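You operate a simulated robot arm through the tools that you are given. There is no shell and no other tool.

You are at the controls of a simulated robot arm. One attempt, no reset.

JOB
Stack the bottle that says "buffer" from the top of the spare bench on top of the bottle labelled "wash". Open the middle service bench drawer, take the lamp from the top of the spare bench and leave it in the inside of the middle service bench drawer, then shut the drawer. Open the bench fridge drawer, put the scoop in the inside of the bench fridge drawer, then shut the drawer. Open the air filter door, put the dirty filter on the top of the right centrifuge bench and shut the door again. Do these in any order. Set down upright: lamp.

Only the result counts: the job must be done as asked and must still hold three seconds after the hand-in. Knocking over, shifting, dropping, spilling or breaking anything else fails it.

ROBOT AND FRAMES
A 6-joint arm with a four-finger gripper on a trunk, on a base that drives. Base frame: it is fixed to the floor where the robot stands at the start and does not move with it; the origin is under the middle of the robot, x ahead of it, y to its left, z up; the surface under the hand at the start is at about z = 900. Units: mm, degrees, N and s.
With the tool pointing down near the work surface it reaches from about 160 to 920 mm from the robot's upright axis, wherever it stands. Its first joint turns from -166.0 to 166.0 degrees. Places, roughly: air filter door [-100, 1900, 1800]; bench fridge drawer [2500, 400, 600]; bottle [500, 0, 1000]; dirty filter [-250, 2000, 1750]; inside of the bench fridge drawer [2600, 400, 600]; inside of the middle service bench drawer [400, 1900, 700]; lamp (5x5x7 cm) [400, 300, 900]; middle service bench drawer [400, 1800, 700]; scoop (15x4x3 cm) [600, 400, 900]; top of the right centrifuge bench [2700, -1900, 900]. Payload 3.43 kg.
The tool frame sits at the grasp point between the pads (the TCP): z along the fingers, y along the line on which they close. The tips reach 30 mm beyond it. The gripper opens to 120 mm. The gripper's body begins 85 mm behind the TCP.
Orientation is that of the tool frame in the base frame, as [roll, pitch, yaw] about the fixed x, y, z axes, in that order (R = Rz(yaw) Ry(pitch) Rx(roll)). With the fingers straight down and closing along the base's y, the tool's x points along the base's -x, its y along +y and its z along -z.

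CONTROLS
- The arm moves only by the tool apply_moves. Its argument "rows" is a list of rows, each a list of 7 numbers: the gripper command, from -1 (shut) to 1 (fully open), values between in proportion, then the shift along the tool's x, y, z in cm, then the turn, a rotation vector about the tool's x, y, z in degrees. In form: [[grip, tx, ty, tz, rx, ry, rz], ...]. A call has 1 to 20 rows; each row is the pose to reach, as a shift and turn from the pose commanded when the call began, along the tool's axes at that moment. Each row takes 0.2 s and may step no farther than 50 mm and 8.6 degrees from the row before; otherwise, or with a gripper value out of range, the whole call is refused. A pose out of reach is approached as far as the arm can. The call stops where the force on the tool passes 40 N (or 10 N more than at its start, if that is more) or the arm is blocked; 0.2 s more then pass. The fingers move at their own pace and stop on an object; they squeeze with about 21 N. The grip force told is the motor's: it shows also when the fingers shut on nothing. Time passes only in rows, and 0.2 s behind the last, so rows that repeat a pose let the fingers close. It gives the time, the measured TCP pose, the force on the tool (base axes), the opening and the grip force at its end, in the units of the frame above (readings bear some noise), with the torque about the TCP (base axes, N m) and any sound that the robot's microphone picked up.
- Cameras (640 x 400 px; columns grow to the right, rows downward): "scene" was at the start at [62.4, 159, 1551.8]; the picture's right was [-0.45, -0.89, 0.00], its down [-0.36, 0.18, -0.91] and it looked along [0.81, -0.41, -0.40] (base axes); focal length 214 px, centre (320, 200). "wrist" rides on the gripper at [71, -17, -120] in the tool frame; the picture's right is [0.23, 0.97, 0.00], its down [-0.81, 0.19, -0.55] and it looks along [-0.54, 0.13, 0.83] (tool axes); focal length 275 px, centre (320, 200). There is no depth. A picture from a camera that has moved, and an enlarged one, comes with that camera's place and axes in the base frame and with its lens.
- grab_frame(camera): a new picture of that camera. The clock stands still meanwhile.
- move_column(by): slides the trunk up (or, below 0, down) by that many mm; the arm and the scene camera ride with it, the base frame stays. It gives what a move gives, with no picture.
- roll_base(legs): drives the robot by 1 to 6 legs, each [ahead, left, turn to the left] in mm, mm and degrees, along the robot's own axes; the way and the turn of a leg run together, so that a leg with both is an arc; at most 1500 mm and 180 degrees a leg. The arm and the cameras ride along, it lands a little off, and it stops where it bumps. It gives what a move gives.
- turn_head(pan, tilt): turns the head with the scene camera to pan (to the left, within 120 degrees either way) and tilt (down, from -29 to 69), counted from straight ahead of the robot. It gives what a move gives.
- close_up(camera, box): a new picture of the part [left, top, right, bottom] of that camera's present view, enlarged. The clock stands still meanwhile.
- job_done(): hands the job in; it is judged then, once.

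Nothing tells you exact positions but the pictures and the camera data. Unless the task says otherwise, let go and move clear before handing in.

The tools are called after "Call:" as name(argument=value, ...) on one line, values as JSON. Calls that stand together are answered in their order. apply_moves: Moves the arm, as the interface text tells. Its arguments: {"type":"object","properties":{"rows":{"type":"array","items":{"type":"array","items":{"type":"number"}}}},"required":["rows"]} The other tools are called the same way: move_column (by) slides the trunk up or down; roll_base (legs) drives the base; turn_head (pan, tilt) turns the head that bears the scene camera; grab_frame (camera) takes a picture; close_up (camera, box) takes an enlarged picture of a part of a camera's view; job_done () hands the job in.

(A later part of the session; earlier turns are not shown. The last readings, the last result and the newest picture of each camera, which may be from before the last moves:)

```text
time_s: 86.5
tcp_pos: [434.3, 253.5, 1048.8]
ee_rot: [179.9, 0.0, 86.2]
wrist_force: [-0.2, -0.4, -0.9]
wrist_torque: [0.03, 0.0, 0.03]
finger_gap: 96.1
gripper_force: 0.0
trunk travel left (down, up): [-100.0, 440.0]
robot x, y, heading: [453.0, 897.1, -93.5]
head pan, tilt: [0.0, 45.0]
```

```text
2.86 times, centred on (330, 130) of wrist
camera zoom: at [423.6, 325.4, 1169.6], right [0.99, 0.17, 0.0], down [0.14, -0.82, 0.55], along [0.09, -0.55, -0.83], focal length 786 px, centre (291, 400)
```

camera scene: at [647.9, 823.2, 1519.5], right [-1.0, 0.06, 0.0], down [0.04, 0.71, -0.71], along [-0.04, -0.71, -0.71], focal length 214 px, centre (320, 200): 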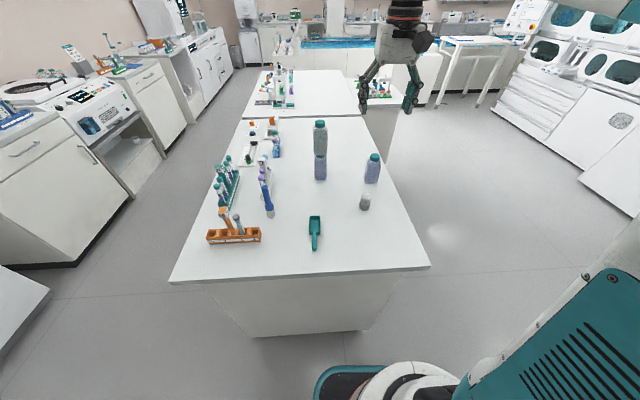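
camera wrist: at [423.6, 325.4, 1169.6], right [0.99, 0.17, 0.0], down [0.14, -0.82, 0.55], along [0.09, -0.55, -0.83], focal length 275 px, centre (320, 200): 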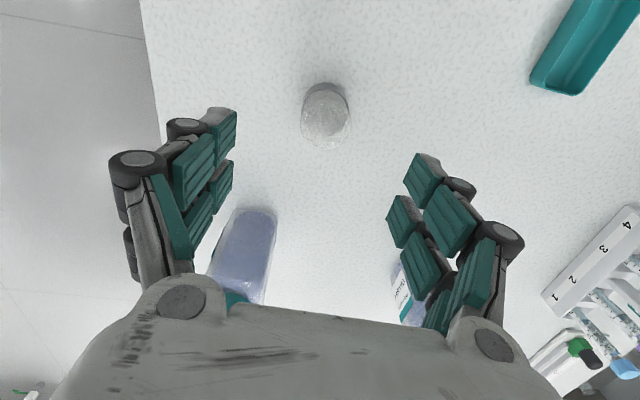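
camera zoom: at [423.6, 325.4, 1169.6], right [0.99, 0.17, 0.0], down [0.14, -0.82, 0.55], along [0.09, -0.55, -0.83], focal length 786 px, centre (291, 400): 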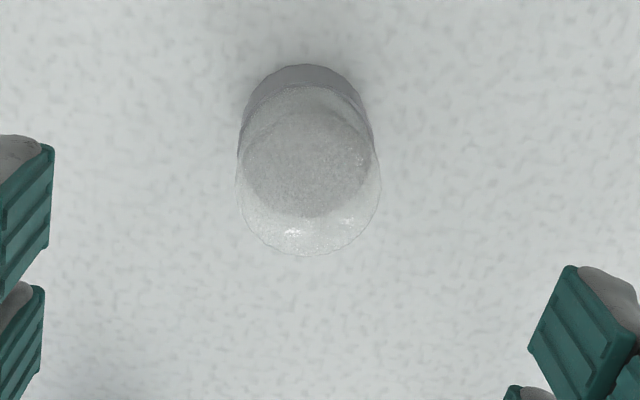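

I'll shift a few mm to centre on the lamp, descend to z≈938 and grip.

Call:
apply_moves(rows=[[0.6, 0.27, 0.38, 2, 0, 0, 0], [0.6, 0.27, 0.38, 5, 0, 0, 0], [0.6, 0.27, 0.38, 8, 0, 0, 0], [0.6, 0.27, 0.38, 10.2, 0, 0, 0], [0.6, 0.27, 0.38, 11.1, 0, 0, 0], [0.6, 0.27, 0.38, 11.1, 0, 0, 0]])

Call:
grab_frame(camera="wrist")

```text
time_s: 87.9
tcp_pos: [438.2, 257.3, 936.8]
ee_rot: [179.9, 0.0, 86.4]
wrist_force: [0.5, 0.5, 0.4]
wrist_torque: [-0.02, 0.06, -0.04]
finger_gap: 95.9
gripper_force: 0.1
trunk travel left (down, up): [-100.0, 440.0]
robot x, y, heading: [455.1, 898.1, -93.6]
head pan, tilt: [0.0, 45.0]
```

```text
taken
camera wrist: at [425.9, 329.5, 1057.8], right [0.99, 0.17, 0.0], down [0.14, -0.82, 0.55], along [0.09, -0.55, -0.83], focal length 275 px, centre (320, 200)
```

wrist: 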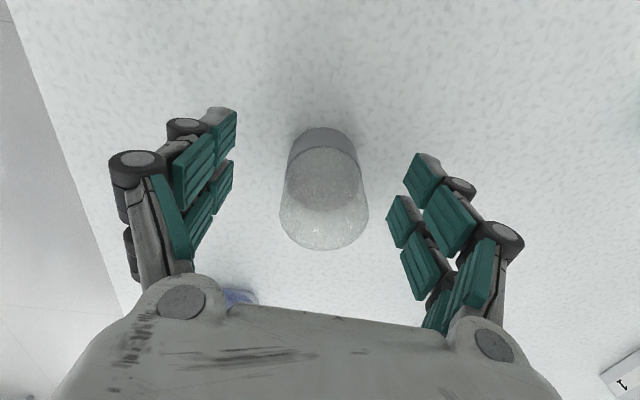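

Call:
apply_moves(rows=[[-0.2, 0, 0, 0, 0, 0, 0], [-1, 0, 0, 0, 0, 0, 0], [-1, 0, 0, 0, 0, 0, 0], [-1, 0, 0, 0, 0, 0, 0]])

Call:
grab_frame(camera="wrist")

```text
time_s: 88.9
tcp_pos: [437.5, 258.2, 936.9]
ee_rot: [179.9, -0.1, 86.3]
wrist_force: [0.8, 0.5, 1.0]
wrist_torque: [-0.01, 0.02, 0.03]
finger_gap: 39.1
gripper_force: 21.1
trunk travel left (down, up): [-100.0, 440.0]
robot x, y, heading: [453.1, 894.2, -93.9]
head pan, tilt: [0.0, 45.0]
```

```text
taken
camera wrist: at [425.8, 329.5, 1058.0], right [0.99, 0.17, 0.0], down [0.14, -0.82, 0.55], along [0.09, -0.55, -0.83], focal length 275 px, centre (320, 200)
```

wrist: 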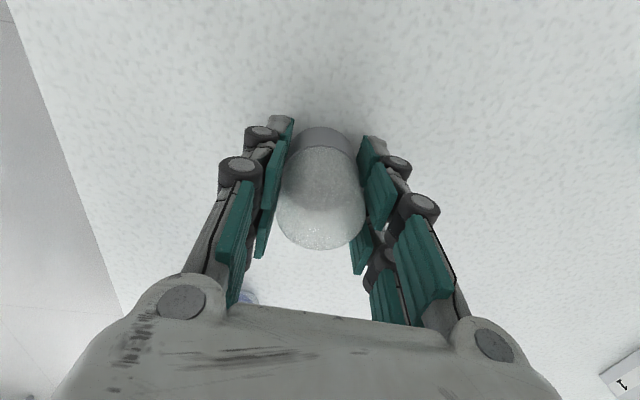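

The lamp is gripped (39 mm). I'll lift it, then turn back to face the service bench.

Call:
apply_moves(rows=[[-1, 0, 0, -1, 0, 0, 0], [-1, 0, 0, -4, 0, 0, 0], [-1, 0, 0, -8, 0, 0, 0], [-1, 0, 0, -12.5, 0, 0, 0], [-1, 0, 0, -17, 0, 0, 0], [-1, 0, 0, -21.5, 0, 0, 0], [-1, 0, 0, -26, 0, 0, 0], [-1, 0, 0, -30.5, 0, 0, 0], [-1, 0, 0, -34, 0, 0, 0], [-1, 0, 0, -34, 0, 0, 0]])

Call:
roll_base(legs=[[0, 0, -90], [0, 0, -86.4]])

Call:
turn_head(pan=0, tilt=35)

Call:
grab_frame(camera="scene")

Call:
grab_frame(camera="wrist")

```text
time_s: 91.1
tcp_pos: [441.6, 261.0, 1276.6]
ee_rot: [179.9, 0.0, 86.4]
wrist_force: [-0.1, 0.6, -0.3]
wrist_torque: [0.01, 0.0, 0.01]
finger_gap: 39.2
gripper_force: 21.0
trunk travel left (down, up): [-100.0, 440.0]
robot x, y, heading: [449.8, 895.6, -93.6]
head pan, tilt: [0.0, 45.0]
```

```text
time_s: 99.2
tcp_pos: [473.1, 1531.4, 1277.2]
ee_rot: [179.8, 0.0, -94.5]
wrist_force: [0.2, 0.3, -0.5]
wrist_torque: [0.06, -0.01, -0.01]
finger_gap: 39.1
gripper_force: 20.4
trunk travel left (down, up): [-100.0, 440.0]
robot x, y, heading: [448.9, 893.0, 85.5]
head pan, tilt: [0.0, 45.0]
```

```text
time_s: 99.9
tcp_pos: [473.0, 1531.3, 1275.2]
ee_rot: [179.8, 0.0, -94.5]
wrist_force: [-0.2, -0.2, -0.4]
wrist_torque: [-0.02, 0.02, 0.0]
finger_gap: 39.3
gripper_force: 20.7
trunk travel left (down, up): [-100.0, 440.0]
robot x, y, heading: [454.7, 897.0, 85.3]
head pan, tilt: [0.0, 35.0]
```

```text
taken
camera scene: at [257.8, 980.5, 1534.2], right [1.0, -0.08, 0.0], down [-0.04, -0.57, -0.82], along [0.06, 0.82, -0.57], focal length 214 px, centre (320, 200)
```

scene: 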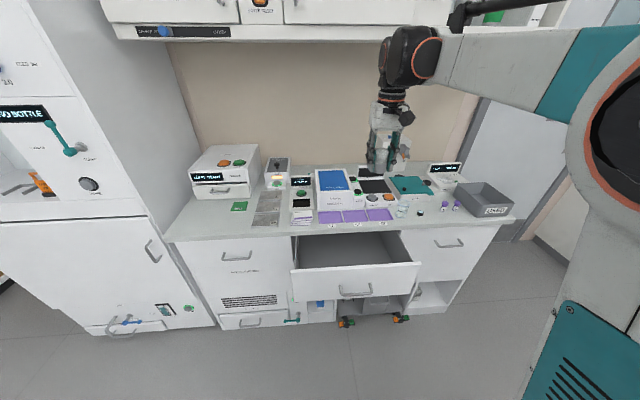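

```text
taken
camera wrist: at [485.1, 1458.8, 1396.8], right [-0.99, -0.15, 0.0], down [-0.13, 0.82, 0.55], along [-0.09, 0.55, -0.83], focal length 275 px, centre (320, 200)
```

wrist: 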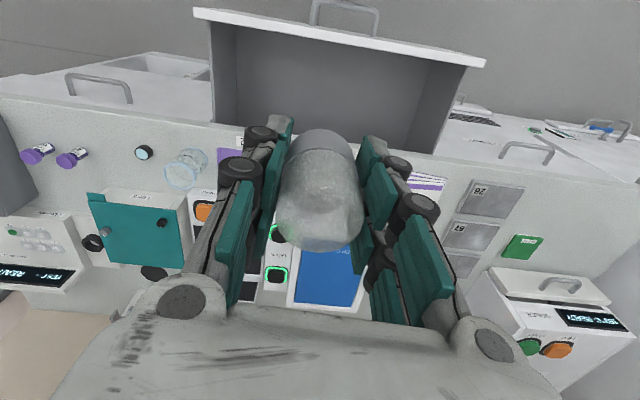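

The lamp is held and the drawer's opening spans about x 216–658, y 1495–1654. I'll turn the hand 45° (to keep camera and palm clear of the drawer front and bench edge) and descend to just above the drawer.

Call:
apply_moves(rows=[[-1, -2, 1.8, 3, 0, 0, -7.5], [-1, -4.13, 3.64, 7, 0, 0, -15], [-1, -4.13, 3.64, 11.5, 0, 0, -22.5], [-1, -4.13, 3.64, 16, 0, 0, -30], [-1, -4.13, 3.64, 20.5, 0, 0, -37.5], [-1, -4.13, 3.64, 25, 0, 0, -45], [-1, -4.13, 3.64, 29.5, 0, 0, -45], [-1, -4.13, 3.64, 34, 0, 0, -45], [-1, -4.13, 3.64, 36.5, 0, 0, -45], [-1, -4.13, 3.64, 36.5, 0, 0, -45]])

Call:
grab_frame(camera="scene")

Call:
grab_frame(camera="wrist")

Call:
close_up(camera="scene", box=[280, 160, 440, 310])

```text
time_s: 102.1
tcp_pos: [440.8, 1576.3, 912.5]
ee_rot: [179.9, 0.1, -49.5]
wrist_force: [-0.2, 0.2, -0.6]
wrist_torque: [-0.01, 0.0, -0.01]
finger_gap: 39.4
gripper_force: 20.5
trunk travel left (down, up): [-100.0, 440.0]
robot x, y, heading: [454.2, 893.7, 85.7]
head pan, tilt: [0.0, 35.0]
```

```text
taken
camera scene: at [257.7, 980.7, 1534.3], right [1.0, -0.08, 0.0], down [-0.04, -0.57, -0.82], along [0.06, 0.82, -0.57], focal length 214 px, centre (320, 200)
```

scene: 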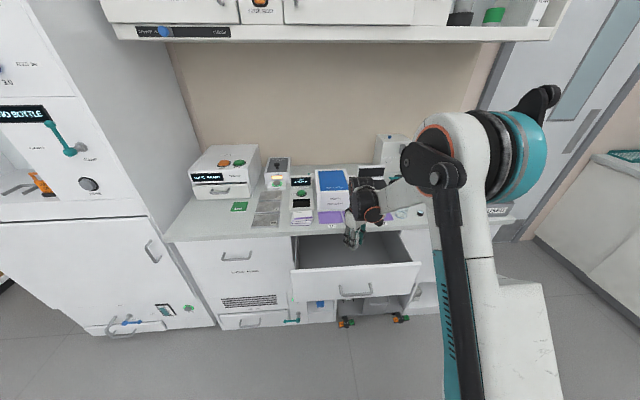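

```text
taken
camera wrist: at [500.2, 1533.5, 1032.6], right [-0.59, -0.81, 0.0], down [-0.67, 0.49, 0.55], along [-0.45, 0.33, -0.83], focal length 275 px, centre (320, 200)
```

wrist: 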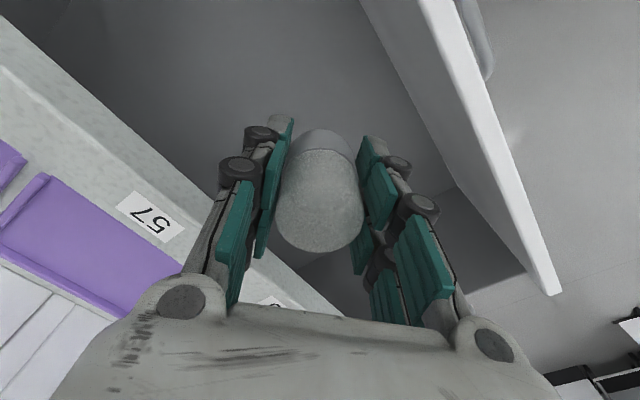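

```text
2.67 times, centred on (360, 235) of scene
camera zoom: at [257.7, 980.7, 1534.3], right [1.0, -0.08, 0.0], down [-0.04, -0.57, -0.82], along [0.06, 0.82, -0.57], focal length 572 px, centre (213, 107)
```

zoom: 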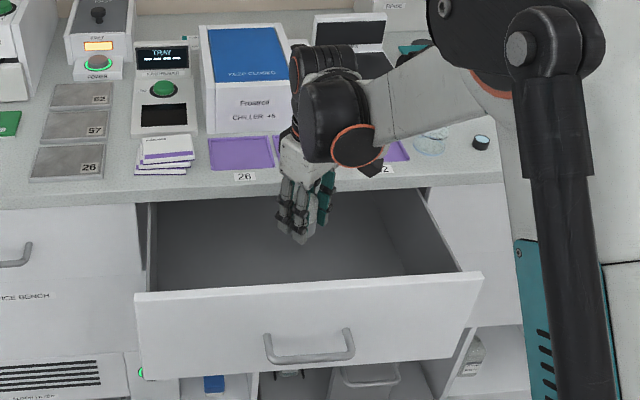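

Position looks right. I'll lower the lamp into the drawer in stages, watching the force for the floor.

Call:
apply_moves(rows=[[-1, 0, 0, 4, 0, 0, 0], [-1, 0, 0, 8, 0, 0, 0], [-1, 0, 0, 12, 0, 0, 0], [-1, 0, 0, 14, 0, 0, 0], [-1, 0, 0, 14, 0, 0, 0]])

Call:
grab_frame(camera="wrist")

Call:
close_up(camera="scene", box=[280, 160, 440, 310])

```text
time_s: 103.3
tcp_pos: [440.6, 1575.2, 770.6]
ee_rot: [-180.0, 0.1, -49.5]
wrist_force: [-0.4, -0.5, -0.6]
wrist_torque: [-0.04, 0.03, -0.01]
finger_gap: 39.3
gripper_force: 21.0
trunk travel left (down, up): [-100.0, 440.0]
robot x, y, heading: [452.4, 897.7, 85.7]
head pan, tilt: [0.0, 35.0]
```

```text
taken
camera wrist: at [501.2, 1532.6, 890.9], right [-0.59, -0.81, 0.0], down [-0.67, 0.49, 0.55], along [-0.45, 0.33, -0.83], focal length 275 px, centre (320, 200)
```

wrist: 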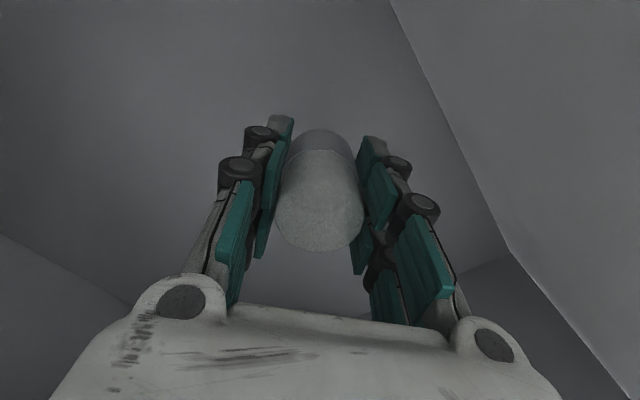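

```text
2.67 times, centred on (360, 235) of scene
camera zoom: at [257.7, 980.8, 1534.3], right [1.0, -0.08, 0.0], down [-0.04, -0.57, -0.82], along [0.06, 0.82, -0.57], focal length 572 px, centre (213, 107)
```

zoom: 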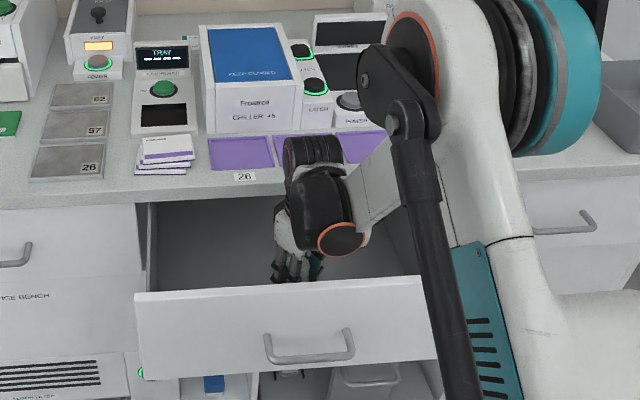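

Call:
apply_moves(rows=[[-1, 0, 0, 1.5, 0, 0, 0], [-1, 0, 0, 2.5, 0, 0, 0], [-1, 0, 0, 3, 0, 0, 0], [-1, 0, 0, 3.5, 0, 0, 0], [-1, 0, 0, 3.5, 0, 0, 0]])

```text
time_s: 104.5
tcp_pos: [440.1, 1576.1, 736.4]
ee_rot: [-180.0, 0.1, -49.5]
wrist_force: [-0.2, 0.1, -1.3]
wrist_torque: [0.0, 0.0, -0.02]
finger_gap: 39.3
gripper_force: 20.8
trunk travel left (down, up): [-100.0, 440.0]
robot x, y, heading: [450.4, 895.2, 85.8]
head pan, tilt: [0.0, 35.0]
```

Call:
apply_moves(rows=[[-1, 0, 0, 0.4, 0, 0, 0], [-1, 0, 0, 0.8, 0, 0, 0], [-1, 0, 0, 1.2, 0, 0, 0], [-1, 0, 0, 1.2, 0, 0, 0]])

Call:
close_up(camera="scene", box=[280, 160, 440, 310])

Call:
grab_frame(camera="wrist")

```text
time_s: 105.5
tcp_pos: [438.6, 1577.2, 723.7]
ee_rot: [179.9, 0.2, -49.5]
wrist_force: [-1.3, 0.3, -0.9]
wrist_torque: [-0.04, -0.03, 0.01]
finger_gap: 39.1
gripper_force: 20.6
trunk travel left (down, up): [-100.0, 440.0]
robot x, y, heading: [450.9, 897.1, 85.7]
head pan, tilt: [0.0, 35.0]
```

```text
2.67 times, centred on (360, 235) of scene
camera zoom: at [257.7, 980.7, 1534.3], right [1.0, -0.08, 0.0], down [-0.04, -0.57, -0.82], along [0.06, 0.82, -0.57], focal length 572 px, centre (213, 107)
```

zoom: 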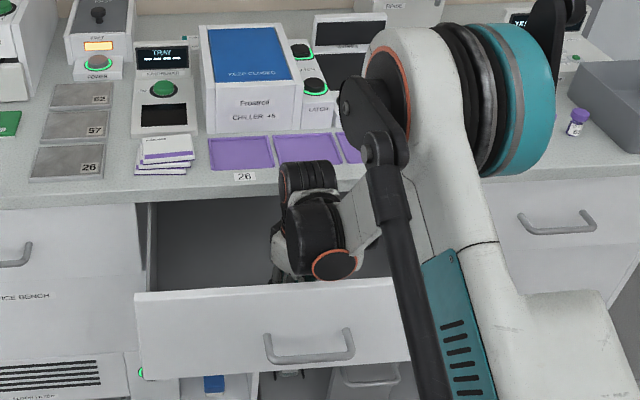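

```text
taken
camera wrist: at [498.8, 1533.5, 844.1], right [-0.59, -0.81, 0.0], down [-0.67, 0.49, 0.55], along [-0.45, 0.33, -0.83], focal length 275 px, centre (320, 200)
```

wrist: 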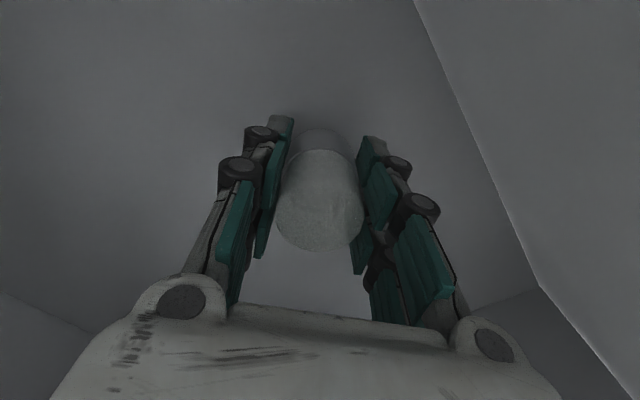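

I want to be sure the wrist joint clears the drawer's front panel, so I'll zoom there before going lower.

Call:
close_up(camera="scene", box=[330, 190, 400, 250])

```text
6.67 times, centred on (365, 220) of scene
camera zoom: at [257.7, 980.7, 1534.3], right [1.0, -0.08, 0.0], down [-0.04, -0.57, -0.82], along [0.06, 0.82, -0.57], focal length 1430 px, centre (20, 67)
```

zoom: 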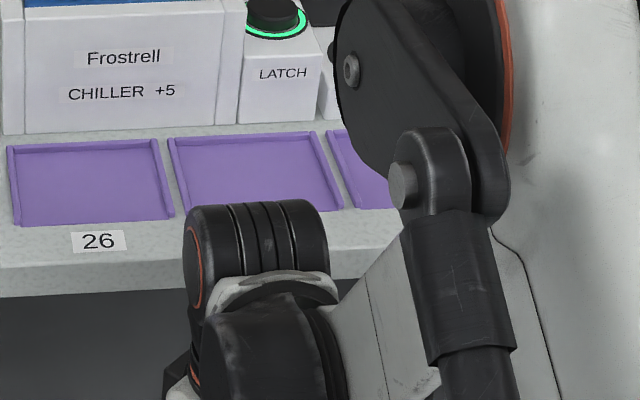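

Call:
apply_moves(rows=[[-1, 0, 0, 0.4, 0, 0, 0], [-1, 0, 0, 0.8, 0, 0, 0], [-1, 0, 0, 0.8, 0, 0, 0]])

Call:
close_up(camera="scene", box=[320, 200, 420, 270])

```text
time_s: 106.3
tcp_pos: [439.3, 1577.0, 715.4]
ee_rot: [180.0, 0.0, -49.4]
wrist_force: [-0.5, -0.1, -1.4]
wrist_torque: [-0.01, 0.02, -0.01]
finger_gap: 39.0
gripper_force: 21.1
trunk travel left (down, up): [-100.0, 440.0]
robot x, y, heading: [451.5, 892.1, 85.5]
head pan, tilt: [0.0, 35.0]
```

```text
5.71 times, centred on (370, 235) of scene
camera zoom: at [257.7, 980.7, 1534.3], right [1.0, -0.08, 0.0], down [-0.04, -0.57, -0.82], along [0.06, 0.82, -0.57], focal length 1226 px, centre (34, 0)
```

zoom: 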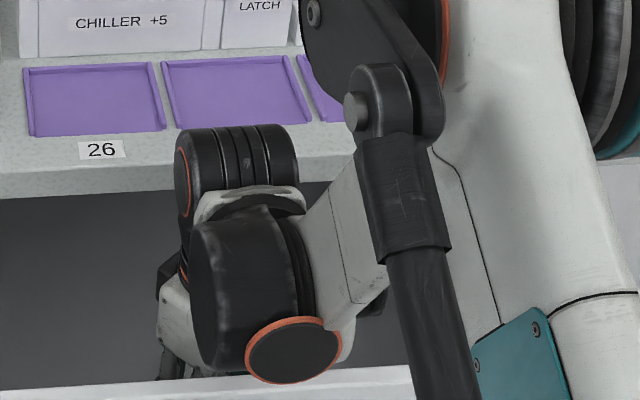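

Working out the wrist geometry, the joint housing sits about 70 mm above the panel, so there's room. I'll keep lowering in small steps.

Call:
apply_moves(rows=[[-1, 0, 0, 0.4, 0, 0, 0], [-1, 0, 0, 0.8, 0, 0, 0], [-1, 0, 0, 1.2, 0, 0, 0], [-1, 0, 0, 1.2, 0, 0, 0]])

```text
time_s: 107.3
tcp_pos: [438.7, 1575.1, 704.1]
ee_rot: [180.0, 0.2, -49.4]
wrist_force: [-3.7, 0.4, 17.0]
wrist_torque: [0.03, 0.14, -0.01]
finger_gap: 38.9
gripper_force: 20.9
trunk travel left (down, up): [-100.0, 440.0]
robot x, y, heading: [452.9, 896.4, 85.6]
head pan, tilt: [0.0, 35.0]
```

The lamp has touched the drawer floor (17 N). I'll ease off 1 mm, open, and rise straight up.

Call:
apply_moves(rows=[[-1, 0, 0, -0.1, 0, 0, 0], [-1, 0, 0, -0.1, 0, 0, 0], [-0.2, 0, 0, -0.1, 0, 0, 0], [0.1, 0, 0, -0.1, 0, 0, 0], [0.1, 0, 0, -0.1, 0, 0, 0]])

Call:
grab_frame(camera="wrist")

```text
time_s: 108.5
tcp_pos: [439.1, 1575.6, 704.3]
ee_rot: [179.9, 0.1, -49.5]
wrist_force: [-0.4, -0.3, 0.7]
wrist_torque: [0.0, 0.0, 0.0]
finger_gap: 65.6
gripper_force: 0.1
trunk travel left (down, up): [-100.0, 440.0]
robot x, y, heading: [450.7, 894.2, 85.7]
head pan, tilt: [0.0, 35.0]
```

```text
taken
camera wrist: at [499.3, 1532.2, 825.9], right [-0.59, -0.81, 0.0], down [-0.67, 0.49, 0.55], along [-0.45, 0.33, -0.83], focal length 275 px, centre (320, 200)
```

wrist: 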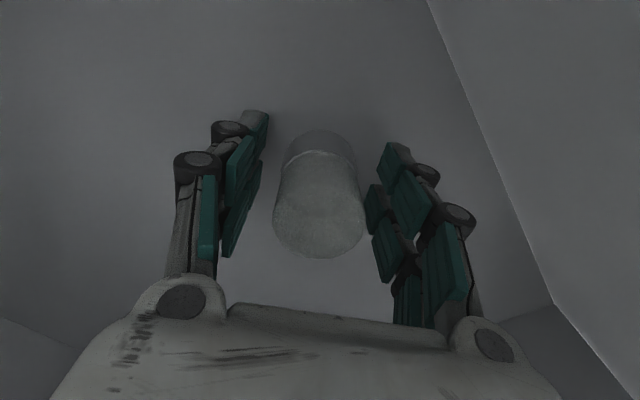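

Call:
apply_moves(rows=[[0.1, 0, 0, -1.5, 0, 0, 0], [0.1, 0, 0, -5, 0, 0, 0], [0.1, 0, 0, -9, 0, 0, 0], [0.1, 0, 0, -13, 0, 0, 0], [0.1, 0, 0, -17.5, 0, 0, 0], [0.1, 0, 0, -22, 0, 0, 0], [0.1, 0, 0, -26.5, 0, 0, 0], [0.1, 0, 0, -31, 0, 0, 0], [0.1, 0, 0, -35, 0, 0, 0], [0.1, 0, 0, -35, 0, 0, 0]])

Call:
grab_frame(camera="wrist")

Call:
grab_frame(camera="scene")

```text
time_s: 110.7
tcp_pos: [439.2, 1573.7, 1059.5]
ee_rot: [179.8, 0.1, -49.5]
wrist_force: [0.3, 0.0, 0.1]
wrist_torque: [0.01, -0.01, -0.03]
finger_gap: 65.8
gripper_force: 0.0
trunk travel left (down, up): [-100.0, 440.0]
robot x, y, heading: [452.7, 896.5, 85.6]
head pan, tilt: [0.0, 35.0]
```

```text
taken
camera wrist: at [500.4, 1530.7, 1178.5], right [-0.59, -0.81, 0.0], down [-0.67, 0.49, 0.55], along [-0.45, 0.33, -0.83], focal length 275 px, centre (320, 200)
```

wrist: 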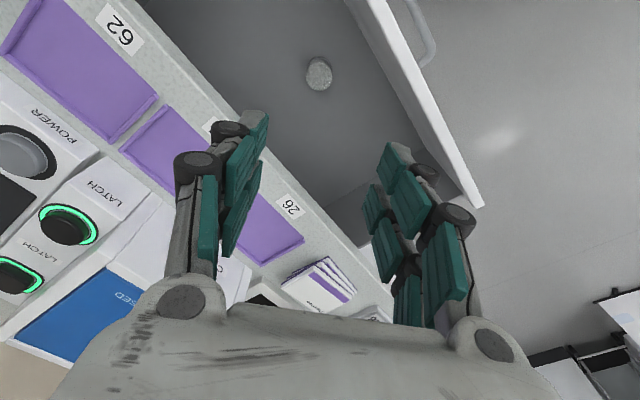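

```text
taken
camera scene: at [257.8, 980.3, 1534.2], right [1.0, -0.08, 0.0], down [-0.04, -0.57, -0.82], along [0.06, 0.82, -0.57], focal length 214 px, centre (320, 200)
```

scene: 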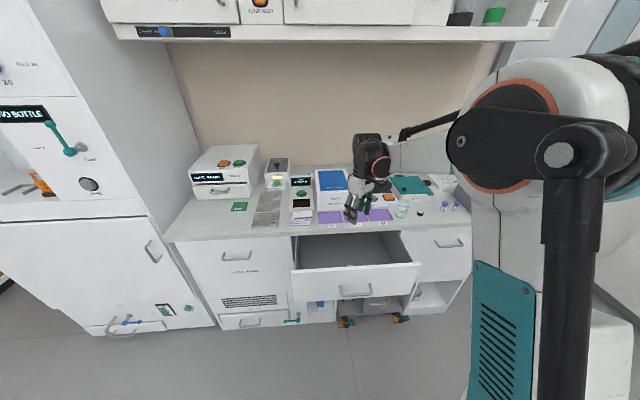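

The lamp stands upright inside. Now I'll close the fingers, go in front of the drawer, and push it shut by its handle bar.

Call:
apply_moves(rows=[[-1, 3.4, 3.1, 0, 0, 0, 8.1], [-1, 6.8, 6.3, 0, 0, 0, 16.2], [-1, 10.2, 9.4, 0, 0, 0, 24.3], [-1, 13.5, 12.5, 0, 0, 0, 32.4], [-1, 13.5, 12.5, 0, 0, 0, 40.5], [-1, 13.5, 12.5, 4.5, 0, 0, 40.5], [-1, 13.5, 12.5, 9, 0, 0, 40.5], [-1, 13.5, 12.5, 13.5, 0, 0, 40.5], [-1, 13.5, 12.5, 18, 0, 0, 40.5], [-1, 13.5, 12.5, 22.5, 0, 0, 40.5], [-1, 13.5, 12.5, 27.4, 0, 0, 40.5], [-1, 13.5, 12.5, 27.4, 0, 0, 40.5]])

Call:
grab_frame(camera="wrist")

Call:
grab_frame(camera="scene")

```text
time_s: 113.3
tcp_pos: [430.6, 1406.4, 791.4]
ee_rot: [179.8, -0.1, -89.9]
wrist_force: [1.1, -0.1, -0.8]
wrist_torque: [-0.04, 0.0, -0.04]
finger_gap: 0.2
gripper_force: 33.4
out of reach, approached as far as the arm can: row 11, 12
trunk travel left (down, up): [-100.0, 440.0]
robot x, y, heading: [453.1, 894.5, 85.5]
head pan, tilt: [0.0, 35.0]
```

```text
taken
camera wrist: at [448.5, 1333.8, 912.9], right [-0.97, -0.23, 0.0], down [-0.19, 0.81, 0.55], along [-0.13, 0.54, -0.83], focal length 275 px, centre (320, 200)
```

wrist: 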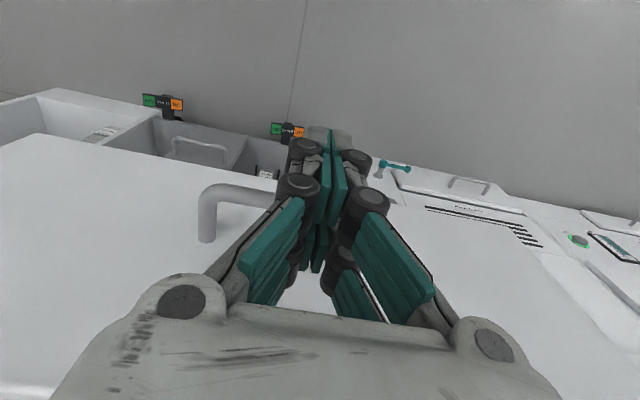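

```text
taken
camera scene: at [257.7, 980.9, 1534.3], right [1.0, -0.08, 0.0], down [-0.04, -0.57, -0.82], along [0.06, 0.82, -0.57], focal length 214 px, centre (320, 200)
```

scene: 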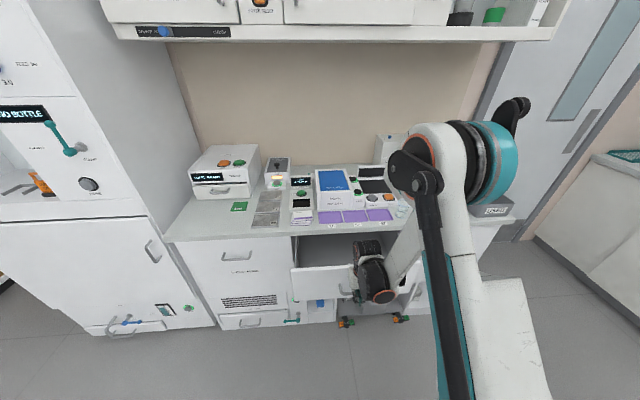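

Fingers are closed in front of the bar. I'll push forward (+y).

Call:
apply_moves(rows=[[-1, -1.5, 0, 0.4, 0, 0, 0], [-1, -3, 0, 0.8, 0, 0, 0], [-1, -5, 0, 0.8, 0, 0, 0], [-1, -7, 0, 0.8, 0, 0, 0], [-1, -7, 0, 0.8, 0, 0, 0]])

Call:
grab_frame(camera="scene")

Call:
grab_frame(camera="wrist")

```text
time_s: 114.5
tcp_pos: [432.5, 1475.2, 785.0]
ee_rot: [179.9, 0.0, -90.1]
wrist_force: [1.1, 1.2, 0.1]
wrist_torque: [0.0, -0.01, -0.03]
finger_gap: 0.0
gripper_force: 33.0
trunk travel left (down, up): [-100.0, 440.0]
robot x, y, heading: [451.1, 894.5, 85.7]
head pan, tilt: [0.0, 35.0]
```

```text
taken
camera scene: at [257.8, 980.8, 1534.3], right [1.0, -0.08, 0.0], down [-0.04, -0.57, -0.82], along [0.06, 0.82, -0.57], focal length 214 px, centre (320, 200)
```

scene: 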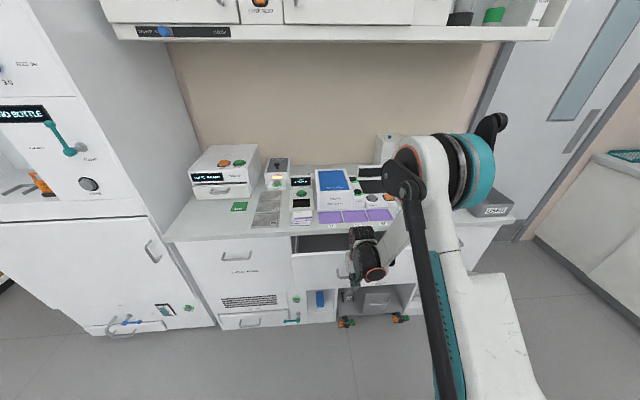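

```text
taken
camera wrist: at [449.9, 1403.4, 905.7], right [-0.97, -0.23, 0.0], down [-0.19, 0.81, 0.55], along [-0.13, 0.54, -0.83], focal length 275 px, centre (320, 200)
```

wrist: 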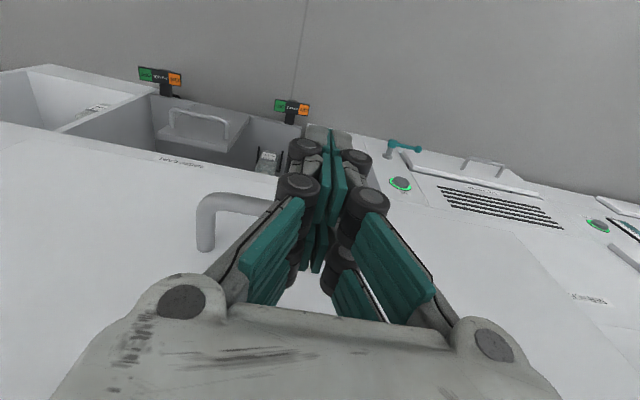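

The drawer follows. I'll continue pushing gently to fully closed.

Call:
apply_moves(rows=[[-1, -1.5, 0, 0, 0, 0, 0], [-1, -3, 0, 0, 0, 0, 0], [-1, -4.5, 0, 0, 0, 0, 0], [-1, -6, 0, 0, 0, 0, 0], [-1, -7.5, 0, 0, 0, 0, 0], [-1, -9, 0, 0, 0, 0, 0], [-1, -10.5, 0, 0, 0, 0, 0], [-1, -12, 0, 0, 0, 0, 0], [-1, -13, 0, 0, 0, 0, 0], [-1, -13.8, 0, 0, 0, 0, 0], [-1, -14.6, 0, 0, 0, 0, 0], [-1, -15.2, 0, 0, 0, 0, 0], [-1, -15.2, 0, 0, 0, 0, 0]])

Call:
close_up(camera="scene", box=[280, 180, 440, 310])

Call:
grab_frame(camera="wrist")

```text
time_s: 116.8
tcp_pos: [431.6, 1610.2, 786.8]
ee_rot: [179.9, -0.4, -90.0]
wrist_force: [0.7, -13.5, 5.4]
wrist_torque: [1.75, -0.08, -0.2]
finger_gap: 0.0
gripper_force: 33.0
trunk travel left (down, up): [-100.0, 440.0]
robot x, y, heading: [456.1, 894.5, 85.7]
head pan, tilt: [0.0, 35.0]
stopped in row 11: the force on the tool passed its limit at 55 N (the readings are from after the stop); the commanded pose is now the measured one
```

```text
3.08 times, centred on (360, 245) of scene
camera zoom: at [257.8, 978.2, 1534.5], right [1.0, -0.08, 0.0], down [-0.04, -0.57, -0.82], along [0.06, 0.82, -0.57], focal length 660 px, centre (197, 62)
```

zoom: 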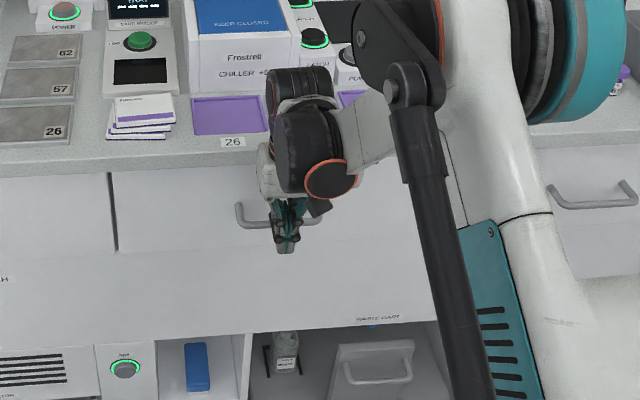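

```text
taken
camera wrist: at [450.5, 1538.5, 907.9], right [-0.97, -0.23, 0.0], down [-0.19, 0.81, 0.55], along [-0.13, 0.53, -0.84], focal length 275 px, centre (320, 200)
```

wrist: 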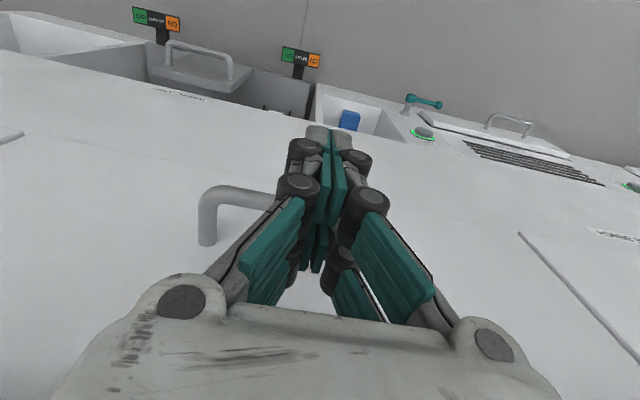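

The drawer hit its stop. I'll back the hand off and verify it is fully shut.

Call:
apply_moves(rows=[[-1, 2, 0, 0, 0, 0, 0], [-1, 5, 0, -1, 0, 0, 0], [-1, 8, 0, -4, 0, 0, 0], [-1, 10, 0, -8, 0, 0, 0], [-1, 11, 0, -12.5, 0, 0, 0], [-1, 12, 0, -17, 0, 0, 0], [-1, 12, 0, -21.5, 0, 0, 0], [-1, 12, 0, -26, 0, 0, 0], [-1, 12, 0, -30.5, 0, 0, 0], [-1, 12, 0, -35, 0, 0, 0], [-1, 12, 0, -39.5, 0, 0, 0], [-1, 12, 0, -44, 0, 0, 0], [-1, 12, 0, -44, 0, 0, 0]])

Call:
grab_frame(camera="scene")

Call:
close_up(camera="scene", box=[200, 200, 480, 310])

Call:
grab_frame(camera="wrist")

```text
time_s: 119.6
tcp_pos: [433.9, 1490.7, 1226.1]
ee_rot: [179.9, -0.4, -89.9]
wrist_force: [0.2, 0.2, 0.6]
wrist_torque: [0.02, -0.01, 0.02]
finger_gap: 0.0
gripper_force: 33.6
trunk travel left (down, up): [-100.0, 440.0]
robot x, y, heading: [449.4, 895.1, 85.6]
head pan, tilt: [0.0, 35.0]
```

```text
taken
camera scene: at [257.7, 980.0, 1534.2], right [1.0, -0.08, 0.0], down [-0.04, -0.57, -0.82], along [0.06, 0.82, -0.57], focal length 214 px, centre (320, 200)
```

scene: 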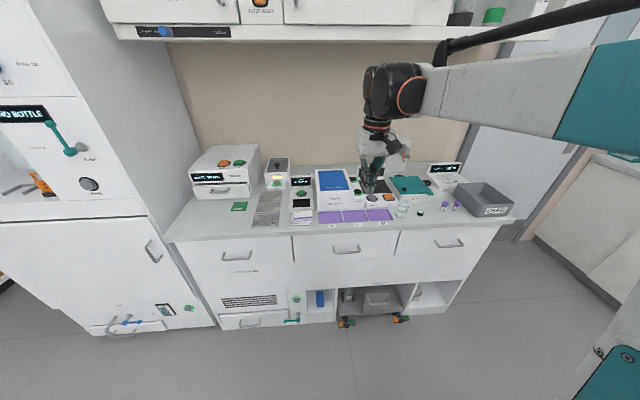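

```text
2.29 times, centred on (340, 255) of scene
camera zoom: at [257.7, 980.0, 1534.2], right [1.0, -0.08, 0.0], down [-0.04, -0.57, -0.82], along [0.06, 0.82, -0.57], focal length 490 px, centre (274, 74)
```

zoom: 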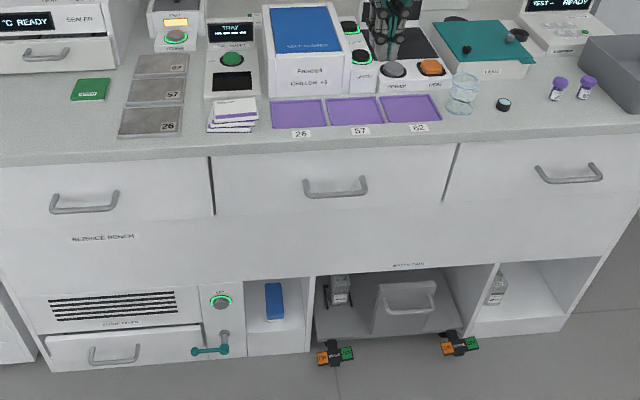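

```text
taken
camera wrist: at [451.7, 1420.2, 1347.5], right [-0.97, -0.23, 0.0], down [-0.19, 0.81, 0.55], along [-0.13, 0.53, -0.84], focal length 275 px, centre (320, 200)
```

wrist: 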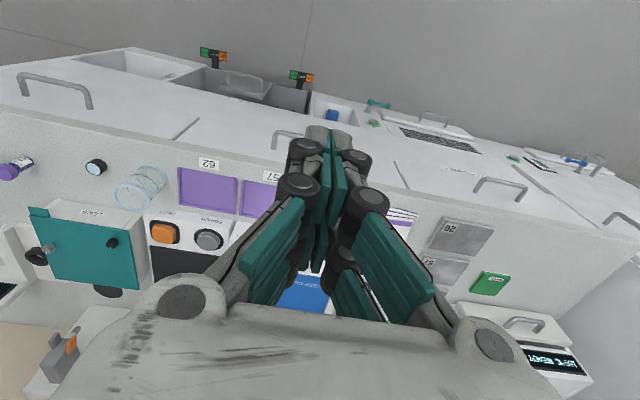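

The middle drawer is shut flush with its neighbours. Next is the air filter: I'll look up at the cupboard.

Call:
turn_head(pan=20, tilt=-8)

Call:
grab_frame(camera="scene")

Call:
close_up(camera="scene", box=[240, 80, 480, 230])

```text
time_s: 120.7
tcp_pos: [434.2, 1490.6, 1227.3]
ee_rot: [179.9, -0.5, -89.8]
wrist_force: [0.6, 0.1, -0.1]
wrist_torque: [-0.01, 0.0, 0.03]
finger_gap: 0.1
gripper_force: 33.5
trunk travel left (down, up): [-100.0, 440.0]
robot x, y, heading: [455.8, 895.5, 85.9]
head pan, tilt: [20.0, -8.0]
```

```text
taken
camera scene: at [228.0, 974.8, 1602.6], right [0.96, 0.27, 0.0], down [-0.04, 0.13, -0.99], along [-0.27, 0.95, 0.14], focal length 214 px, centre (320, 200)
```

scene: 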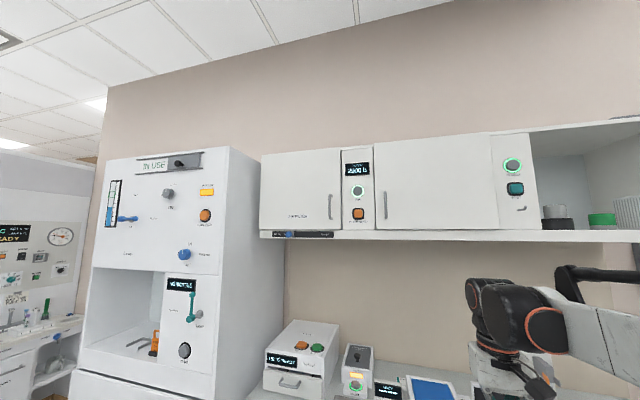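

```text
2.67 times, centred on (360, 155) of scene
camera zoom: at [228.0, 974.8, 1602.6], right [0.96, 0.27, 0.0], down [-0.04, 0.13, -0.99], along [-0.27, 0.95, 0.14], focal length 572 px, centre (213, 320)
```

zoom: 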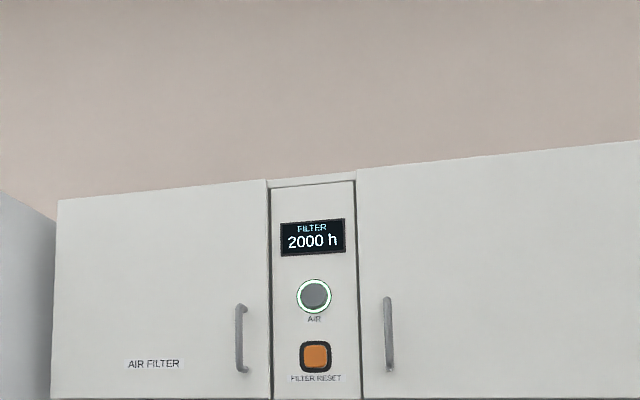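

The door handle triangulates to about [22, 1867, 1700], hinge on the left near x = -335. I'll drive to stand in front of this cupboard.

Call:
roll_base(legs=[[0, 0, 4.3], [0, 400, 0], [80, 0, 0]])

Call:
turn_head(pan=10, tilt=-10)

Call:
grab_frame(camera="scene")

Call:
close_up(camera="scene", box=[200, 80, 460, 240])

```text
time_s: 124.3
tcp_pos: [-27.0, 1568.9, 1226.2]
ee_rot: [179.9, -0.5, -84.8]
wrist_force: [0.8, -0.4, 0.9]
wrist_torque: [-0.03, 0.02, 0.01]
finger_gap: 0.0
gripper_force: 34.0
trunk travel left (down, up): [-100.0, 440.0]
robot x, y, heading: [45.1, 974.9, 90.7]
head pan, tilt: [20.0, -8.0]
```

```text
time_s: 125.1
tcp_pos: [-25.1, 1567.7, 1227.5]
ee_rot: [179.9, -0.3, -84.9]
wrist_force: [-0.4, 0.7, 0.2]
wrist_torque: [-0.01, -0.01, 0.0]
finger_gap: 0.1
gripper_force: 33.4
trunk travel left (down, up): [-100.0, 440.0]
robot x, y, heading: [47.9, 974.5, 90.6]
head pan, tilt: [10.0, -10.0]
```

```text
taken
camera scene: at [-170.0, 1036.9, 1605.7], right [0.98, 0.19, 0.0], down [-0.03, 0.17, -0.98], along [-0.18, 0.97, 0.17], focal length 214 px, centre (320, 200)
```

scene: 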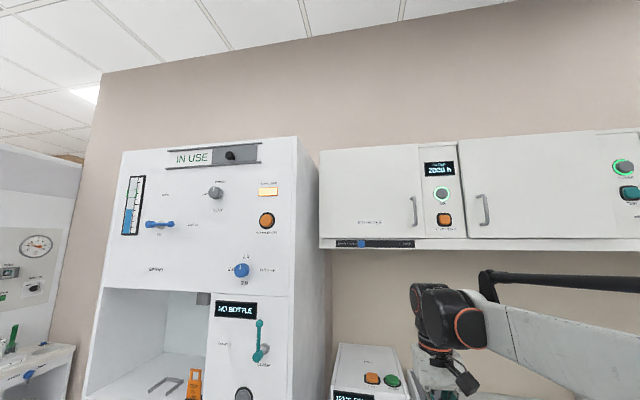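

```text
2.46 times, centred on (330, 160) of scene
camera zoom: at [-170.0, 1036.9, 1605.7], right [0.98, 0.19, 0.0], down [-0.03, 0.17, -0.98], along [-0.18, 0.97, 0.17], focal length 528 px, centre (295, 298)
```

zoom: 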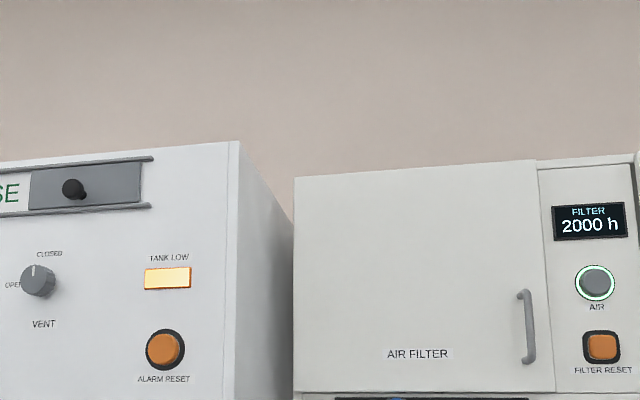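

Handle confirmed near [23, 1867, 1700]. I'll raise the trunk 300 mm, then turn the hand to point forward.

Call:
move_column(by=300)

Call:
apply_moves(rows=[[-0.4, 0, 0, 0, 0, 0, 5.1], [-0.4, 0, 0, 0, 0, 0, 5.1]])

Call:
apply_moves(rows=[[-0.4, 0, 0, 0, 0, -8.2, 0], [-0.4, 0, 0, 0, 0, -16.4, 0], [-0.4, 0, 0, 0, 0, -24.6, 0], [-0.4, 0, 0, 0, 0, -32.8, 0], [-0.4, 0, 0, 0, 0, -41, 0], [-0.4, 0, 0, 0, 0, -49.2, 0], [-0.4, 0, 0, 0, 0, -57.4, 0], [-0.4, 0, 0, 0, 0, -65.6, 0], [-0.4, 0, 0, 0, 0, -73.8, 0], [-0.4, 0, 0, 0, 0, -82, 0], [-0.4, 0, 0, 0, 0, -90, 0], [-0.4, 0, 0, 0, 0, -90, 0]])

Call:
turn_head(pan=-5, tilt=10)

Call:
grab_frame(camera="scene")

Call:
grab_frame(camera="wrist")

```text
time_s: 128.1
tcp_pos: [-26.1, 1567.7, 1525.3]
ee_rot: [179.9, -0.4, -84.7]
wrist_force: [-0.9, 0.3, -0.7]
wrist_torque: [-0.01, 0.02, 0.0]
finger_gap: 0.0
gripper_force: 33.9
trunk travel left (down, up): [-400.0, 140.0]
robot x, y, heading: [45.3, 979.6, 90.7]
head pan, tilt: [10.0, -10.0]
```

```text
time_s: 128.7
tcp_pos: [-25.6, 1568.0, 1526.3]
ee_rot: [179.9, -0.4, -89.9]
wrist_force: [0.2, 0.2, -0.5]
wrist_torque: [0.03, 0.0, 0.02]
finger_gap: 36.2
gripper_force: 0.1
trunk travel left (down, up): [-400.0, 140.0]
robot x, y, heading: [45.7, 975.8, 90.9]
head pan, tilt: [10.0, -10.0]
```

```text
time_s: 131.3
tcp_pos: [-26.2, 1566.7, 1526.5]
ee_rot: [162.6, 89.7, -107.3]
wrist_force: [0.2, 0.0, -0.3]
wrist_torque: [0.02, -0.02, 0.03]
finger_gap: 36.0
gripper_force: 0.0
trunk travel left (down, up): [-400.0, 140.0]
robot x, y, heading: [45.9, 974.8, 90.8]
head pan, tilt: [10.0, -10.0]
```

```text
time_s: 132.1
tcp_pos: [-26.5, 1566.9, 1526.7]
ee_rot: [168.5, 89.7, -101.3]
wrist_force: [-0.8, -0.3, -1.3]
wrist_torque: [0.0, -0.02, 0.01]
finger_gap: 36.2
gripper_force: 0.0
trunk travel left (down, up): [-400.0, 140.0]
robot x, y, heading: [45.8, 977.4, 90.9]
head pan, tilt: [-5.0, 10.0]
```

```text
taken
camera scene: at [-147.5, 1046.7, 1874.5], right [1.0, -0.07, 0.0], down [-0.01, -0.17, -0.98], along [0.07, 0.98, -0.17], focal length 214 px, centre (320, 200)
```

scene: 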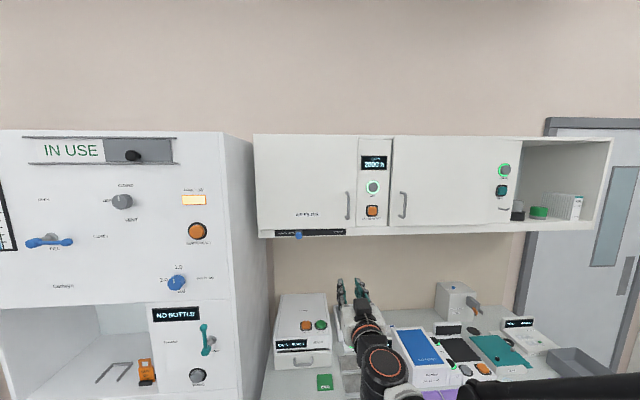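

```text
taken
camera wrist: at [-8.3, 1446.4, 1455.5], right [-0.97, 0.0, -0.23], down [-0.19, -0.55, 0.81], along [-0.13, 0.84, 0.53], focal length 275 px, centre (320, 200)
```

wrist: 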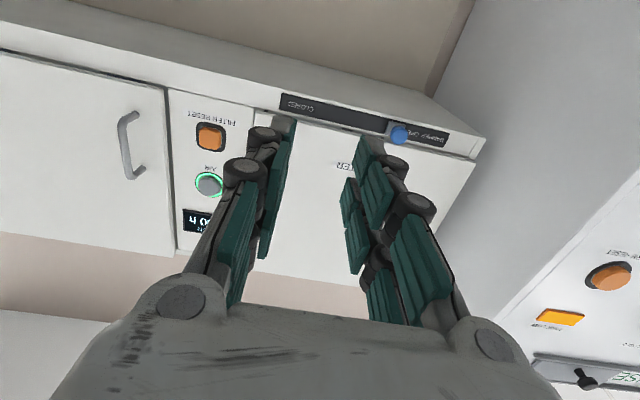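

The hand points at the cupboard. I'll move to a pre-grasp point in front of the handle.

Call:
apply_moves(rows=[[-0.4, -3, -0.8, 3, 0, 0, 0], [-0.4, -6, -1.6, 6.5, 0, 0, 0], [-0.4, -9, -2.5, 10, 0, 0, 0], [-0.4, -12, -3.3, 13.5, 0, 0, 0], [-0.4, -15, -4.2, 17, 0, 0, 0], [-0.4, -17.4, -4.9, 20.3, 0, 0, 0], [-0.4, -17.4, -4.9, 20.3, 0, 0, 0]])

Call:
grab_frame(camera="wrist")

Call:
grab_frame(camera="scene")

```text
time_s: 133.7
tcp_pos: [22.3, 1770.6, 1701.3]
ee_rot: [169.1, 89.7, -100.8]
wrist_force: [-0.6, 0.2, -0.2]
wrist_torque: [0.01, -0.05, 0.06]
finger_gap: 36.1
gripper_force: 0.1
trunk travel left (down, up): [-400.0, 140.0]
robot x, y, heading: [47.3, 972.7, 90.8]
head pan, tilt: [-5.0, 10.0]
```

```text
taken
camera wrist: at [40.7, 1650.0, 1629.7], right [-0.97, 0.0, -0.23], down [-0.19, -0.55, 0.81], along [-0.13, 0.84, 0.53], focal length 275 px, centre (320, 200)
```

wrist: 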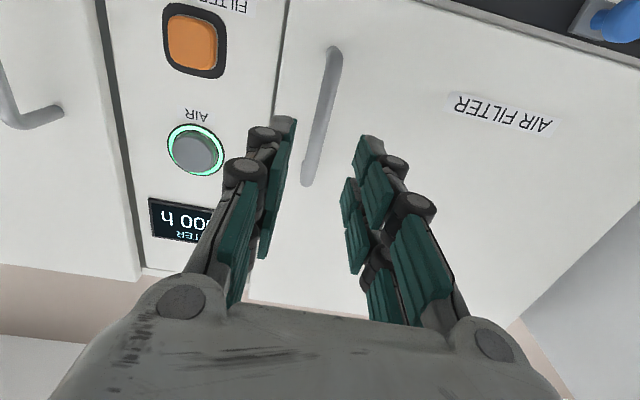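

```text
taken
camera scene: at [-147.5, 1046.0, 1874.4], right [1.0, -0.07, 0.0], down [-0.01, -0.17, -0.98], along [0.07, 0.98, -0.17], focal length 214 px, centre (320, 200)
```

scene: 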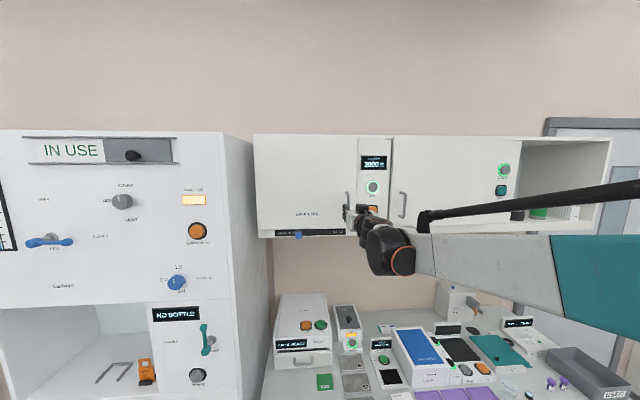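

The bar is centred between the fingers. Advance onto it and close.

Call:
apply_moves(rows=[[-0.4, 0, -0.1, 3, 0, 0, 0], [-0.4, 0, -0.15, 6, 0, 0, 0], [-0.4, 0, -0.15, 8.4, 0, 0, 0], [-0.4, 0, -0.15, 8.4, 0, 0, 0], [-1, 0, -0.15, 8.4, 0, 0, 0], [-1, 0, -0.15, 8.4, 0, 0, 0], [-1, 0, -0.15, 8.4, 0, 0, 0]])

Call:
grab_frame(camera="wrist")

```text
time_s: 135.3
tcp_pos: [23.0, 1856.2, 1696.6]
ee_rot: [172.8, 89.7, -97.0]
wrist_force: [-2.5, -1.8, 7.3]
wrist_torque: [-0.04, -0.11, 0.0]
finger_gap: 10.6
gripper_force: 44.0
trunk travel left (down, up): [-400.0, 140.0]
robot x, y, heading: [46.0, 976.5, 91.1]
head pan, tilt: [-5.0, 10.0]
```

```text
taken
camera wrist: at [41.6, 1734.5, 1626.6], right [-0.97, 0.0, -0.23], down [-0.19, -0.55, 0.81], along [-0.13, 0.84, 0.53], focal length 275 px, centre (320, 200)
```

wrist: 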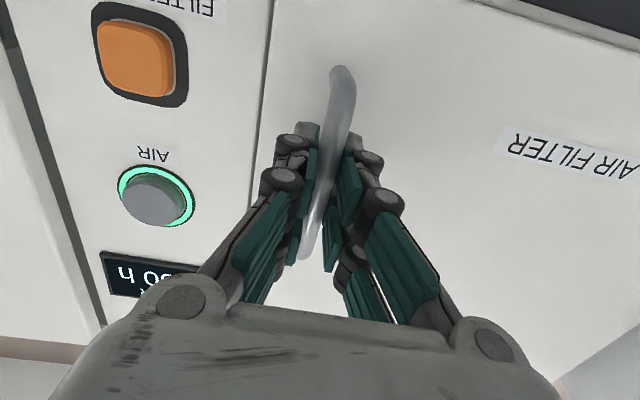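

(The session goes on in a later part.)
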